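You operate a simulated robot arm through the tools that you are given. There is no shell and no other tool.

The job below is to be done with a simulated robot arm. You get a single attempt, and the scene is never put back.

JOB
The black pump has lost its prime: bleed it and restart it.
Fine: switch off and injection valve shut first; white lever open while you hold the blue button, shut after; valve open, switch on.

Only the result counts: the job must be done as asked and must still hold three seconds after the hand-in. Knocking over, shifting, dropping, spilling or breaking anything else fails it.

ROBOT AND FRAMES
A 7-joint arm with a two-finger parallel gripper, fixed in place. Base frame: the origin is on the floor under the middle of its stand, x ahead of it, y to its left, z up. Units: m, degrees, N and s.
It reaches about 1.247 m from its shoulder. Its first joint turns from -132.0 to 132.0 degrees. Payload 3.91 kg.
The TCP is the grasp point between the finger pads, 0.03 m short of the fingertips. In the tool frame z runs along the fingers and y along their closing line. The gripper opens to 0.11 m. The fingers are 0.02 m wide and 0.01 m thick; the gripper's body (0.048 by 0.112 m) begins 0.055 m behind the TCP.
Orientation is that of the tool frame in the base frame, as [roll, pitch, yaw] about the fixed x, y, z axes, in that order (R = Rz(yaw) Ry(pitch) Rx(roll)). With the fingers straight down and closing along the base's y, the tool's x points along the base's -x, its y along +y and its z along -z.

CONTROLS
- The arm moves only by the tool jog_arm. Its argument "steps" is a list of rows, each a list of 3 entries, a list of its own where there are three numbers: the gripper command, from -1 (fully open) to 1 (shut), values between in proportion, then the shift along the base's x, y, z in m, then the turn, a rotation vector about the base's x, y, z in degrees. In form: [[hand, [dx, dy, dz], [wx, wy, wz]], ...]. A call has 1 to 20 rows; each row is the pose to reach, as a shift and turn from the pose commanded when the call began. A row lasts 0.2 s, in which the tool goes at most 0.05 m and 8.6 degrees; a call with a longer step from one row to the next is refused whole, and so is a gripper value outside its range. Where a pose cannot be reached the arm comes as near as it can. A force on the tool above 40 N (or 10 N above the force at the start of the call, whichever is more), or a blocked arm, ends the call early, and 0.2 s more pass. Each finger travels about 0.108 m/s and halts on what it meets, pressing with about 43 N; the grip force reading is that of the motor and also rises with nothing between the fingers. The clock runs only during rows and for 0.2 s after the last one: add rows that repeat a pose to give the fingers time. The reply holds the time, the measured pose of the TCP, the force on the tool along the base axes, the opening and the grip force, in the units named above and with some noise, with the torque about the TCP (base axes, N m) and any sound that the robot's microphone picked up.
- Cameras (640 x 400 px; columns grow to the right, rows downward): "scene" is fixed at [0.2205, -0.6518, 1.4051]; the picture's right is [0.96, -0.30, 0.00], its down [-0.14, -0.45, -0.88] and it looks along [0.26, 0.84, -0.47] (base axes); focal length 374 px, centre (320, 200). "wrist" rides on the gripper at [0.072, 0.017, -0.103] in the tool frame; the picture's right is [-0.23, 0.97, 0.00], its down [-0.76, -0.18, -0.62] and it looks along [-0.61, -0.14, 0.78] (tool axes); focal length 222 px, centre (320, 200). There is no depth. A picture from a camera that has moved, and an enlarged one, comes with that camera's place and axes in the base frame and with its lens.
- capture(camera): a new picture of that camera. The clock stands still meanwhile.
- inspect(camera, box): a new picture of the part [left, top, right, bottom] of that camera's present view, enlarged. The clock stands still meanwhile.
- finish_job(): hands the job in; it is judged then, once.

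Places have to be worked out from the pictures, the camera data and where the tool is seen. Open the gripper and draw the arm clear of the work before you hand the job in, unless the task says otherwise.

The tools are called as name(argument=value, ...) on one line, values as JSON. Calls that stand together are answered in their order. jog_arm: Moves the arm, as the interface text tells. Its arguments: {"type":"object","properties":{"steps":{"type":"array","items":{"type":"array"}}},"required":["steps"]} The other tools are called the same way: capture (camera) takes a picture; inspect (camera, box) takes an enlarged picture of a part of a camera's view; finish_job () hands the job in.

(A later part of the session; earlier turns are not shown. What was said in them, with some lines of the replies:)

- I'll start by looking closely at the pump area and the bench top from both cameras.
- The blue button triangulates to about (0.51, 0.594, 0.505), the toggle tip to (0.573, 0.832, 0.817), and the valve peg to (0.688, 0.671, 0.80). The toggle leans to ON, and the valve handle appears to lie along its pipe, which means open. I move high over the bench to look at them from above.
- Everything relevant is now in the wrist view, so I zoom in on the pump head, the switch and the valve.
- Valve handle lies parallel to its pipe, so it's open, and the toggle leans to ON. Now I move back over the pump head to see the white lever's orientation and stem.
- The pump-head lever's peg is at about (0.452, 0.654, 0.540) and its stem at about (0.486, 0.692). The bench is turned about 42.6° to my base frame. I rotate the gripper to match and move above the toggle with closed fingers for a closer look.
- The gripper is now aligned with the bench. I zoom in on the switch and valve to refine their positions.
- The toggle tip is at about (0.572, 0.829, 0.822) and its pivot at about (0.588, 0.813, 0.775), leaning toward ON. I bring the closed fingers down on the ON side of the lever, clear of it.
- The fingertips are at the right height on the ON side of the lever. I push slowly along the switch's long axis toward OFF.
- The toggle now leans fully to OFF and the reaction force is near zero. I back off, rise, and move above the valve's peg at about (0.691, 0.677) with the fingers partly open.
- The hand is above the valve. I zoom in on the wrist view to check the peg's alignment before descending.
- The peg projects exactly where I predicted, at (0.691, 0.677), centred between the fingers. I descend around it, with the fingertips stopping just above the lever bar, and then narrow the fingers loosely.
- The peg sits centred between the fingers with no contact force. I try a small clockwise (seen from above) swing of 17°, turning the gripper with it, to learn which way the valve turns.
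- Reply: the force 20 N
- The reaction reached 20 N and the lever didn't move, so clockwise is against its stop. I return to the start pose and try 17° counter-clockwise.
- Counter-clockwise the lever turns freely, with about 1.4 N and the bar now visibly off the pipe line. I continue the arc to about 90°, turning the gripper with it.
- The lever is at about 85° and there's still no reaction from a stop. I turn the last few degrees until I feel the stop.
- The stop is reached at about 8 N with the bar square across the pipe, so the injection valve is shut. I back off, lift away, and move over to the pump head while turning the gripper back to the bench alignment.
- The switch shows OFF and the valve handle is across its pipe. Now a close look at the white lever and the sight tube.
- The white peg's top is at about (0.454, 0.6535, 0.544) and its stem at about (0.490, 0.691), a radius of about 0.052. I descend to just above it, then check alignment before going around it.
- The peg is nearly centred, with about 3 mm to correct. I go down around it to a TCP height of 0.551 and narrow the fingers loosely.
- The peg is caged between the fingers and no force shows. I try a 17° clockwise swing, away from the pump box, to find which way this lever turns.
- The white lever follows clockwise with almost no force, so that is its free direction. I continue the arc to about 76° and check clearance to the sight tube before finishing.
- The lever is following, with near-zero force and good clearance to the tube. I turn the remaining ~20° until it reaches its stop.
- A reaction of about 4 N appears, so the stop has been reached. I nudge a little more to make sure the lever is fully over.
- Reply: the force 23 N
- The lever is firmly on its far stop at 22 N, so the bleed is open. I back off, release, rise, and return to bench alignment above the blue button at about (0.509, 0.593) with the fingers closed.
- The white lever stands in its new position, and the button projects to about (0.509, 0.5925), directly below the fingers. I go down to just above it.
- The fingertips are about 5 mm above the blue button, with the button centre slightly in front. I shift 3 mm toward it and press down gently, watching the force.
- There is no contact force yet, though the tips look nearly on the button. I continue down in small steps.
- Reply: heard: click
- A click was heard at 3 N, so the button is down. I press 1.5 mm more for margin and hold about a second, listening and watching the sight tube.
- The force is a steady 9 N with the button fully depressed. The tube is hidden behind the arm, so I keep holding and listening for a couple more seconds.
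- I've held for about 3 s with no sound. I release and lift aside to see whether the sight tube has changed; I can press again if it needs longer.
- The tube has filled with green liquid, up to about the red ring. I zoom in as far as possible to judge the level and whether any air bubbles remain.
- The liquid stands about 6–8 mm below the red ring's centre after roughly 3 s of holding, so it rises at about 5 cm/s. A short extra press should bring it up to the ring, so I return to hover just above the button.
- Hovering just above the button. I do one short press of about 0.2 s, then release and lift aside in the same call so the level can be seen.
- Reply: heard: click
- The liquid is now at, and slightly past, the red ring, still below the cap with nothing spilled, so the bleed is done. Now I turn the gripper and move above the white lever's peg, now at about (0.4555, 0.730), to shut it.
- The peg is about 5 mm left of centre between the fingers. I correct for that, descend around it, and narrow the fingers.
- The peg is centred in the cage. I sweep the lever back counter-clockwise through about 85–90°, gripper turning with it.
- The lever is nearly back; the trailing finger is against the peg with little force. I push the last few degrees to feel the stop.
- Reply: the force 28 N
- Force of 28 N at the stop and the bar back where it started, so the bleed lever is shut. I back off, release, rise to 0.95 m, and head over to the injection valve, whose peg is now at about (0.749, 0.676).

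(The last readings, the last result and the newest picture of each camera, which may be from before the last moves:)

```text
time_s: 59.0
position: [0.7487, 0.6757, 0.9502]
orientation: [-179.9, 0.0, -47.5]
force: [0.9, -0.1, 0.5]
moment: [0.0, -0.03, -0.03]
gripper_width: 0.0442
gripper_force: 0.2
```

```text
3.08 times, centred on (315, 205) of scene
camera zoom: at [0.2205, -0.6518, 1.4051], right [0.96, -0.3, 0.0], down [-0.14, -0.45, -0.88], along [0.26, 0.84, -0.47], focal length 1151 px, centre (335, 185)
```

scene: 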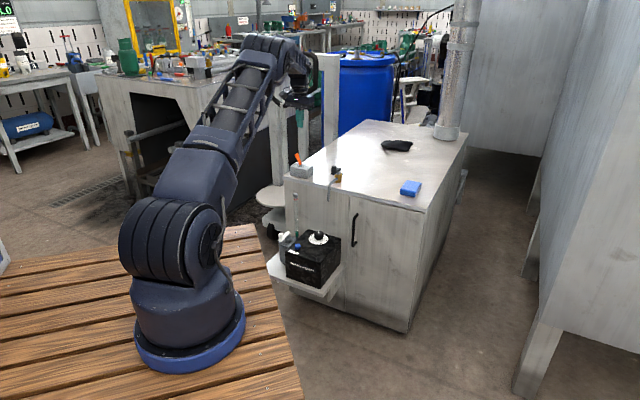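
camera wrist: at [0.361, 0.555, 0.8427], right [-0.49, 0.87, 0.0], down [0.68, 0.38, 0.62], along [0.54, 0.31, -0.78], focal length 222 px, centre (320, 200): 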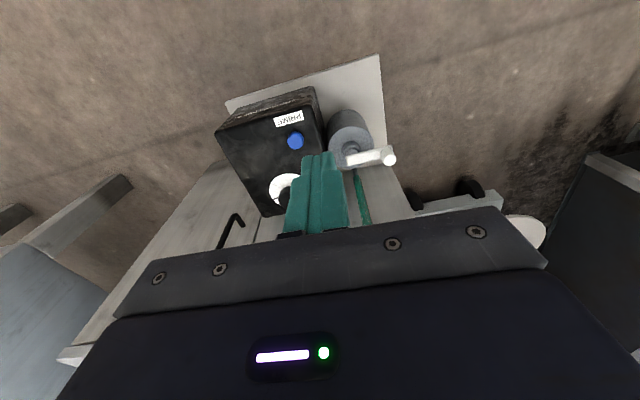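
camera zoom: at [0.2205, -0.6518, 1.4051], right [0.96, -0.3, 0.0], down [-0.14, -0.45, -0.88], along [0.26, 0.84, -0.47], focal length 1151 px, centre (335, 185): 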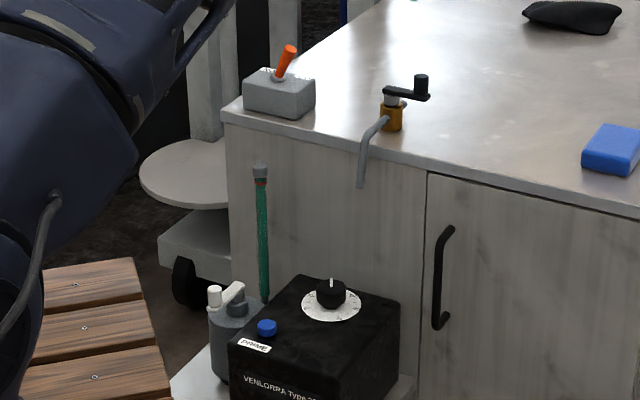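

The bleed lever is back home, the tube is full, and the peg measures about (0.753, 0.675). I descend around it and narrow the fingers.

jog_arm(steps=[[0.2, [0.0043, -0.0004, -0.04], [0, 0, 0]], [0.2, [0.0043, -0.0004, -0.08], [0, 0, 0]], [0.2, [0.0043, -0.0004, -0.11], [0, 0, 0]], [0.2, [0.0043, -0.0004, -0.13], [0, 0, 0]], [0.2, [0.0043, -0.0004, -0.1375], [0, 0, 0]], [0.5, [0.0043, -0.0004, -0.1375], [0, 0, 0]], [0.5, [0.0043, -0.0004, -0.1375], [0, 0, 0]]])

inspect(camera="wrist", box=[220, 80, 420, 240])

```text
time_s: 60.6
position: [0.7548, 0.6756, 0.8121]
orientation: [-180.0, 0.0, -47.6]
force: [-0.2, -0.2, -0.1]
moment: [0.0, 0.0, -0.03]
gripper_width: 0.0276
gripper_force: 0.1
```

```text
2.50 times, centred on (320, 160) of wrist
camera zoom: at [0.7909, 0.6092, 0.9171], right [-0.87, -0.49, 0.0], down [-0.38, 0.68, 0.62], along [-0.3, 0.54, -0.78], focal length 555 px, centre (320, 300)
```

zoom: 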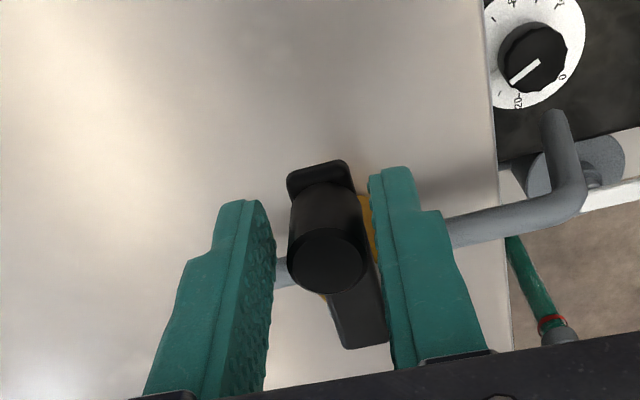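

The peg is centred. I swing the valve lever back clockwise to open, in line with its pipe.

jog_arm(steps=[[0.5, [-0.0048, -0.0042, 0], [0, 0, -8.5]], [0.5, [-0.0102, -0.0078, 0], [0, 0, -17]], [0.5, [-0.0161, -0.0104, 0], [0, 0, -25.5]], [0.5, [-0.0223, -0.0122, 0], [0, 0, -34]], [0.5, [-0.0287, -0.013, 0], [0, 0, -42.5]], [0.5, [-0.0351, -0.0129, 0], [0, 0, -51]], [0.5, [-0.0415, -0.0118, 0], [0, 0, -59.5]], [0.5, [-0.0476, -0.0098, 0], [0, 0, -68]], [0.5, [-0.0534, -0.007, 0], [0, 0, -76.5]], [0.5, [-0.0587, -0.0033, 0], [0, 0, -85]], [0.5, [-0.0633, 0.0012, 0], [0, 0, -93.5]], [0.5, [-0.0633, 0.0012, 0], [0, 0, -93.5]]])

inspect(camera="wrist", box=[220, 80, 420, 240])

```text
time_s: 63.2
position: [0.6905, 0.6768, 0.8118]
orientation: [179.9, 0.0, -141.2]
force: [0.5, -0.3, 0.3]
moment: [0.01, -0.02, 0.02]
gripper_width: 0.0276
gripper_force: 0.5
```

```text
2.50 times, centred on (320, 160) of wrist
camera zoom: at [0.6232, 0.6432, 0.9162], right [-0.43, 0.9, 0.0], down [0.7, 0.34, 0.62], along [0.56, 0.27, -0.78], focal length 555 px, centre (320, 300)
```

zoom: 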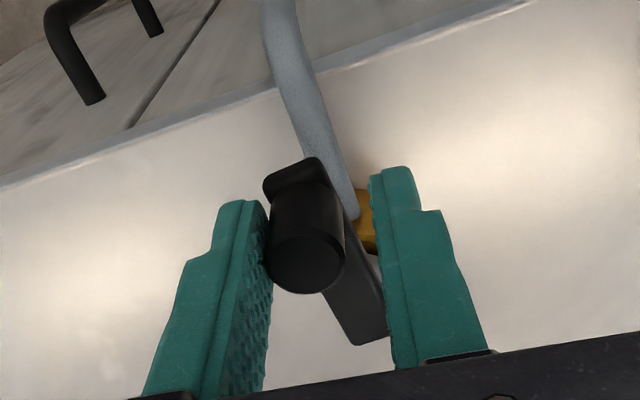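

The lever is nearly home. I push the last few degrees until the stop is felt.

jog_arm(steps=[[0.5, [-0.0022, 0.0026, 0], [0, 0, -4.5]], [0.5, [-0.004, 0.0051, 0], [0, 0, -8.5]], [0.5, [-0.0053, 0.0072, 0], [0, 0, -11.5]], [0.5, [-0.0053, 0.0072, 0], [0, 0, -11.5]]])

inspect(camera="wrist", box=[220, 80, 420, 240])

inspect(camera="scene", box=[300, 130, 370, 210])

```text
time_s: 64.2
position: [0.6865, 0.6827, 0.8122]
orientation: [180.0, 0.0, -152.7]
force: [9.5, -7.2, 0.9]
moment: [-0.16, -0.18, 0.03]
gripper_width: 0.0332
gripper_force: 5.7
```

```text
2.50 times, centred on (320, 160) of wrist
camera zoom: at [0.6144, 0.6638, 0.9164], right [-0.25, 0.97, 0.0], down [0.76, 0.19, 0.62], along [0.6, 0.15, -0.78], focal length 555 px, centre (320, 300)
```

zoom: 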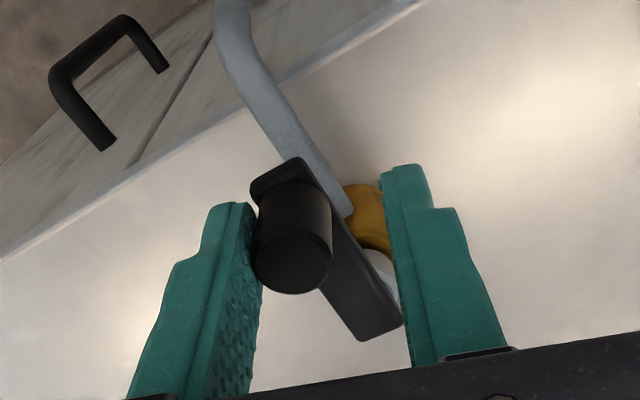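

```text
5.00 times, centred on (335, 170) of scene
camera zoom: at [0.2205, -0.6518, 1.4051], right [0.96, -0.3, 0.0], down [-0.14, -0.45, -0.88], along [0.26, 0.84, -0.47], focal length 1870 px, centre (245, 350)
```

zoom: 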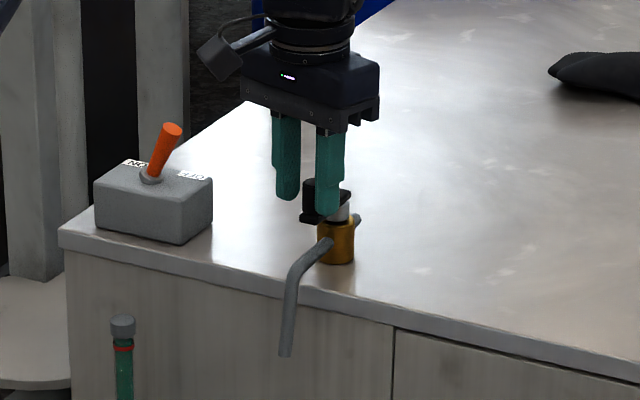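

Stop reached at 12 N with the bar in line with the pipe: the injection valve is open. I back off, rise, and bring the closed fingers down on the OFF side of the toggle.

jog_arm(steps=[[0.5, [0.002, -0.0026, 0], [0, 0, 4.5]], [0.5, [0.004, -0.0051, 0], [0, 0, 8.5]], [0.2, [0.004, -0.0051, 0], [0, 0, 8.5]], [0.2, [0.004, -0.0051, 0.045], [0, 0, 8.5]], [0.2, [0.004, -0.0051, 0.09], [0, 0, 8.5]], [0.2, [0.004, -0.0051, 0.135], [0, 0, 8.5]], [1, [-0.016, 0.025, 0.138], [0, 0, 15.2]], [1, [-0.036, 0.055, 0.138], [0, 0, 15.2]], [1, [-0.0566, 0.0848, 0.138], [0, 0, 15.2]], [1, [-0.0566, 0.0848, 0.1], [0, 0, 15.2]], [1, [-0.0566, 0.0848, 0.06], [0, 0, 15.2]], [1, [-0.0566, 0.0848, 0.021], [0, 0, 15.2]], [1, [-0.0566, 0.0848, 0.021], [0, 0, 15.2]]])

inspect(camera="scene", box=[270, 130, 350, 200])

capture(camera="wrist")

```text
time_s: 67.0
position: [0.6287, 0.767, 0.8328]
orientation: [180.0, 0.0, -137.4]
force: [-0.1, 0.9, 0.1]
moment: [-0.03, 0.03, 0.01]
gripper_width: 0.0
gripper_force: 37.5
```

```text
5.71 times, centred on (310, 165) of scene
camera zoom: at [0.2205, -0.6518, 1.4051], right [0.96, -0.3, 0.0], down [-0.14, -0.45, -0.88], along [0.26, 0.84, -0.47], focal length 2137 px, centre (377, 400)
```

zoom: 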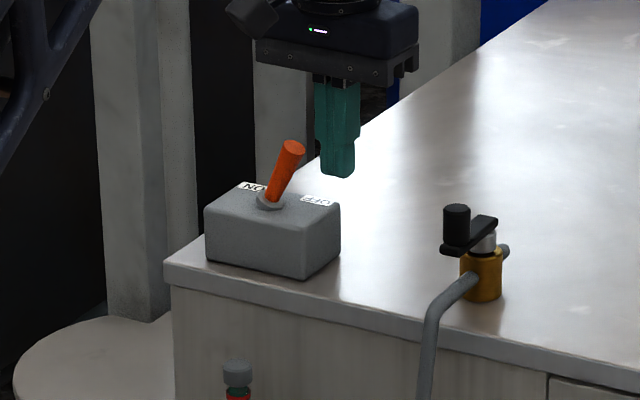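

```text
taken
camera wrist: at [0.5642, 0.7303, 0.9372], right [-0.49, 0.87, 0.0], down [0.68, 0.38, 0.62], along [0.54, 0.31, -0.78], focal length 222 px, centre (320, 200)
```

wrist: 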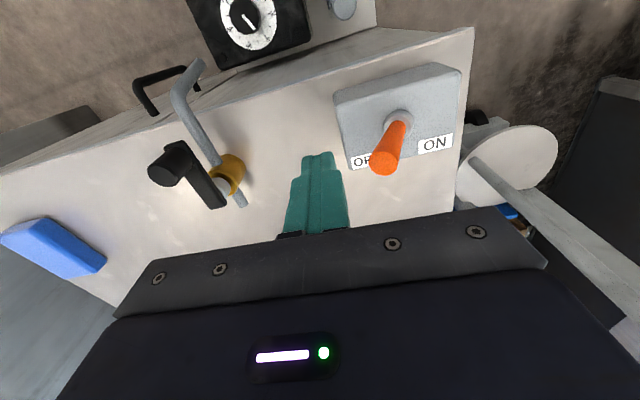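

The fingers are aligned on the OFF side at the same height as before. I push along the switch's axis toward ON, mirroring the first push.

jog_arm(steps=[[1, [-0.0065, 0.0071, 0], [0, 0, 0]], [1, [-0.013, 0.0142, 0], [0, 0, 0]], [1, [-0.0195, 0.0213, 0], [0, 0, 0]], [1, [-0.026, 0.0283, 0], [0, 0, 0]], [1, [-0.032, 0.0349, 0], [0, 0, 0]], [1, [-0.037, 0.0403, 0], [0, 0, 0]], [1, [-0.037, 0.0403, 0], [0, 0, 0]]])

inspect(camera="scene", box=[270, 130, 350, 200])

inspect(camera="wrist", box=[240, 40, 440, 200])

```text
time_s: 68.6
position: [0.5926, 0.8101, 0.8345]
orientation: [-180.0, 0.0, -137.4]
force: [0.1, 0.1, 0.7]
moment: [0.01, 0.0, -0.01]
gripper_width: 0.0
gripper_force: 38.2
```

```text
5.71 times, centred on (310, 165) of scene
camera zoom: at [0.2205, -0.6518, 1.4051], right [0.96, -0.3, 0.0], down [-0.14, -0.45, -0.88], along [0.26, 0.84, -0.47], focal length 2137 px, centre (377, 400)
```

zoom: 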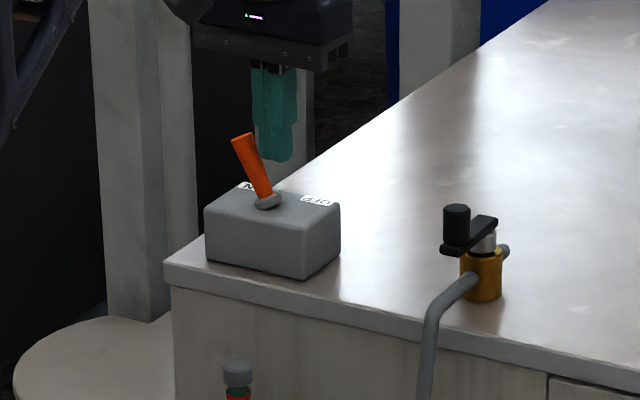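

```text
2.50 times, centred on (340, 120) of wrist
camera zoom: at [0.5278, 0.772, 0.9379], right [-0.49, 0.87, 0.0], down [0.68, 0.38, 0.62], along [0.54, 0.31, -0.78], focal length 555 px, centre (270, 400)
```

zoom: 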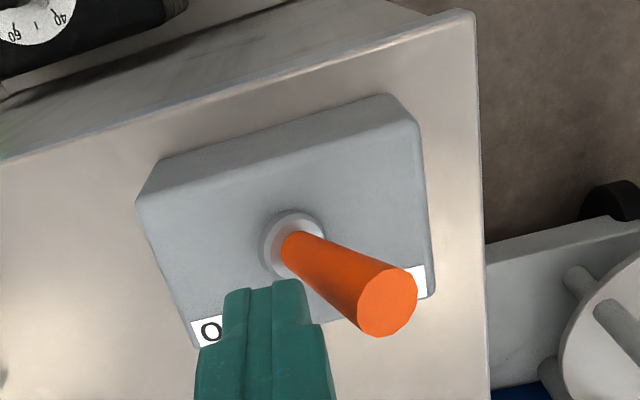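

The toggle leans to ON at the same angle as at the start. I back off, rise, open the gripper, and draw the arm clear toward its starting position.

jog_arm(steps=[[1, [0.0135, -0.0147, 0], [0, 0, 0]], [1, [0.0135, -0.0147, 0.045], [0, 0, 0]], [1, [0.0135, -0.0147, 0.09], [0, 0, 0]], [1, [0.0135, -0.0147, 0.135], [0, 0, 0]], [1, [0.0135, -0.0147, 0.18], [0, 0, 0]], [0, [0.005, -0.055, 0.2], [0, 0, 0]], [-1, [-0.005, -0.1, 0.22], [0, 0, 0]], [-1, [-0.015, -0.145, 0.235], [0, 0, 0]], [-1, [-0.025, -0.19, 0.25], [0, 0, 0]], [-1, [-0.03, -0.235, 0.26], [0, 0, 0]], [-1, [-0.04, -0.28, 0.265], [0, 0, 0]], [-1, [-0.04, -0.325, 0.265], [0, 0, 0]], [-1, [-0.04, -0.37, 0.265], [0, 0, 0]], [-1, [-0.04, -0.4, 0.265], [0, 0, 0]], [-1, [-0.04, -0.4, 0.265], [0, 0, 0]]])

capture(camera="scene")

inspect(camera="scene", box=[265, 140, 365, 270])

inspect(camera="scene", box=[275, 215, 345, 275])

capture(camera="wrist")

```text
refused: row 7 steps farther than a row can; nothing moved
```

```text
taken
```

scene: 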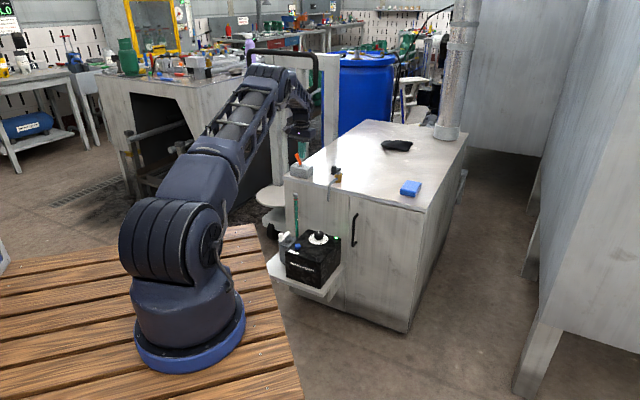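

```text
3.08 times, centred on (315, 205) of scene
camera zoom: at [0.2205, -0.6518, 1.4051], right [0.96, -0.3, 0.0], down [-0.14, -0.45, -0.88], along [0.26, 0.84, -0.47], focal length 1151 px, centre (335, 185)
```

zoom: 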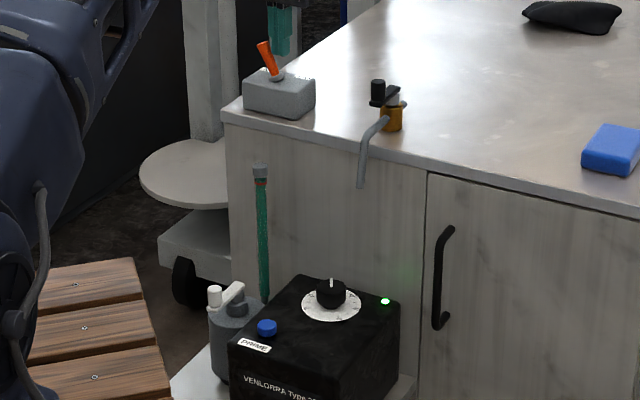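

```text
6.67 times, centred on (310, 245) of scene
camera zoom: at [0.2205, -0.6518, 1.4051], right [0.96, -0.3, 0.0], down [-0.14, -0.45, -0.88], along [0.26, 0.84, -0.47], focal length 2493 px, centre (387, -100)
```

zoom: 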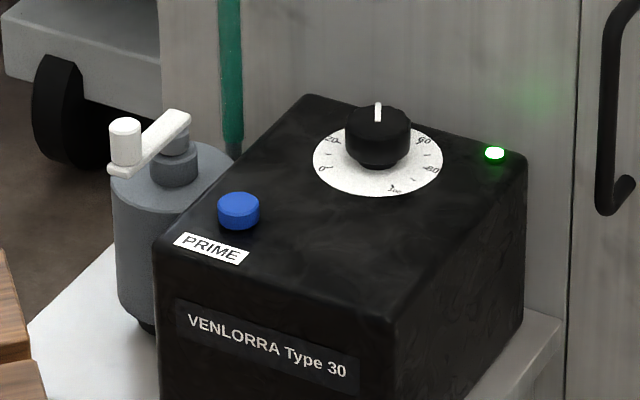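

```text
taken
camera wrist: at [0.5278, 0.772, 0.9379], right [-0.49, 0.87, 0.0], down [0.68, 0.38, 0.62], along [0.54, 0.31, -0.78], focal length 222 px, centre (320, 200)
```

wrist: 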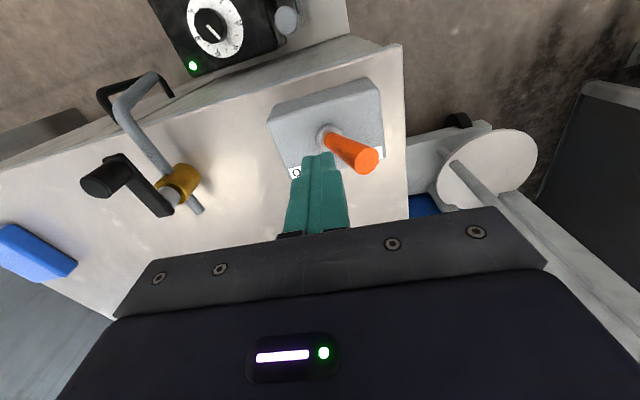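

A green lamp now shines on the pump, so it is running and primed. The retreat was refused because one step was slightly too long, so I repeat it with shorter steps.

jog_arm(steps=[[1, [0.0135, -0.0147, 0], [0, 0, 0]], [1, [0.0135, -0.0147, 0.04], [0, 0, 0]], [1, [0.0135, -0.0147, 0.08], [0, 0, 0]], [1, [0.0135, -0.0147, 0.12], [0, 0, 0]], [1, [0.0135, -0.0147, 0.16], [0, 0, 0]], [1, [0.01, -0.05, 0.175], [0, 0, 0]], [0, [0.005, -0.085, 0.19], [0, 0, 0]], [-1, [0, -0.125, 0.2], [0, 0, 0]], [-1, [-0.005, -0.165, 0.21], [0, 0, 0]], [-1, [-0.01, -0.205, 0.22], [0, 0, 0]], [-1, [-0.015, -0.245, 0.23], [0, 0, 0]], [-1, [-0.02, -0.285, 0.24], [0, 0, 0]], [-1, [-0.03, -0.325, 0.25], [0, 0, 0]], [-1, [-0.04, -0.365, 0.26], [0, 0, 0]], [-1, [-0.04, -0.4, 0.265], [0, 0, 0]], [-1, [-0.04, -0.4, 0.265], [0, 0, 0]]])

capture(camera="scene")

inspect(camera="scene", box=[265, 140, 365, 270])

capture(camera="wrist")

```text
time_s: 72.0
position: [0.5524, 0.4103, 1.0992]
orientation: [179.9, 0.1, -137.4]
force: [0.6, 0.0, 0.8]
moment: [-0.05, 0.0, 0.03]
gripper_width: 0.1102
gripper_force: 0.1
```

```text
taken
```

scene: 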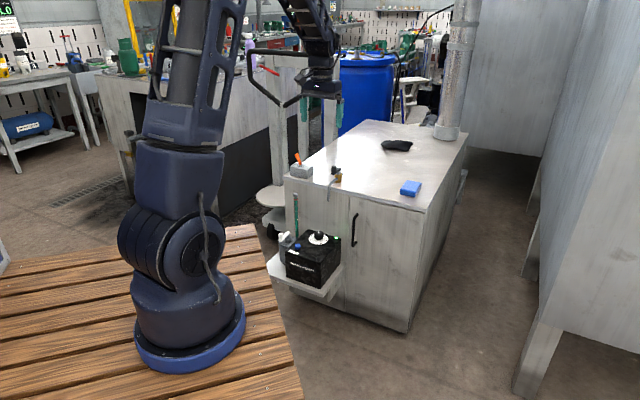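

```text
3.08 times, centred on (315, 205) of scene
camera zoom: at [0.2205, -0.6518, 1.4051], right [0.96, -0.3, 0.0], down [-0.14, -0.45, -0.88], along [0.26, 0.84, -0.47], focal length 1151 px, centre (335, 185)
```

zoom: 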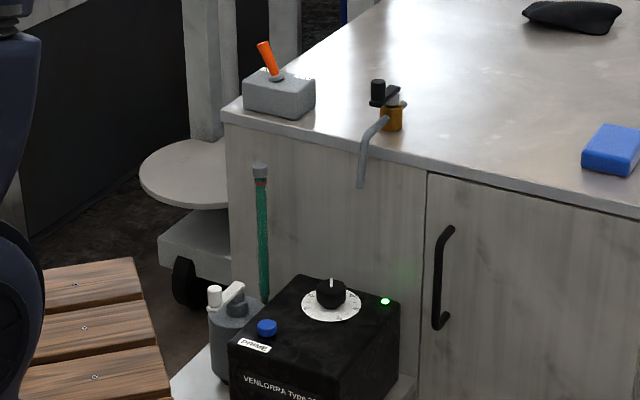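

```text
taken
camera wrist: at [0.4876, 0.3728, 1.2036], right [-0.49, 0.87, 0.0], down [0.68, 0.39, 0.62], along [0.54, 0.31, -0.78], focal length 222 px, centre (320, 200)
```

wrist: 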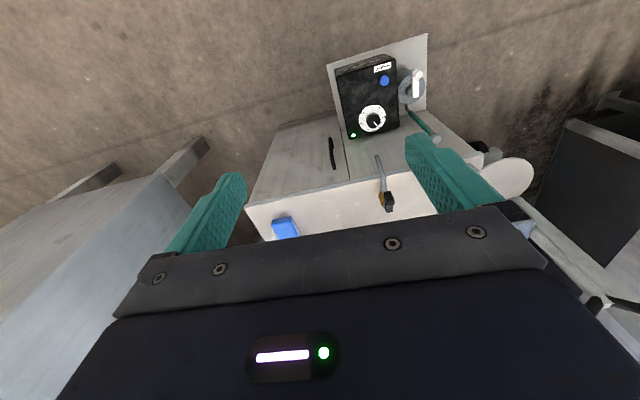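

The arm is clear with the gripper open. The toggle is ON, the injection valve is in line with its pipe, the white lever is shut, the tube is full, and the pump's green lamp is lit with the dial unchanged. I hand the job in.

finish_job()

```text
The job is handed in.
```

The black pump is bled and running again. Its green lamp came on when I switched it back on and was still lit when I handed the job in.

1. **Isolating:** I set the switch to OFF and turned the injection valve to its stop, square across its pipe.
2. **Bleeding:** I opened the white lever and held the blue PRIME button for about 3 seconds. The liquid in the sight tube stopped just short of the red ring, so I gave it one more short press. It ended slightly above the ring, still below the cap, and nothing spilled.
3. **Restarting:** I shut the white lever against its stop, turned the injection valve back in line with its pipe, and set the switch to ON.

The dial and the other things on the bench look as they did at the start. The arm is clear of the work with the gripper open.
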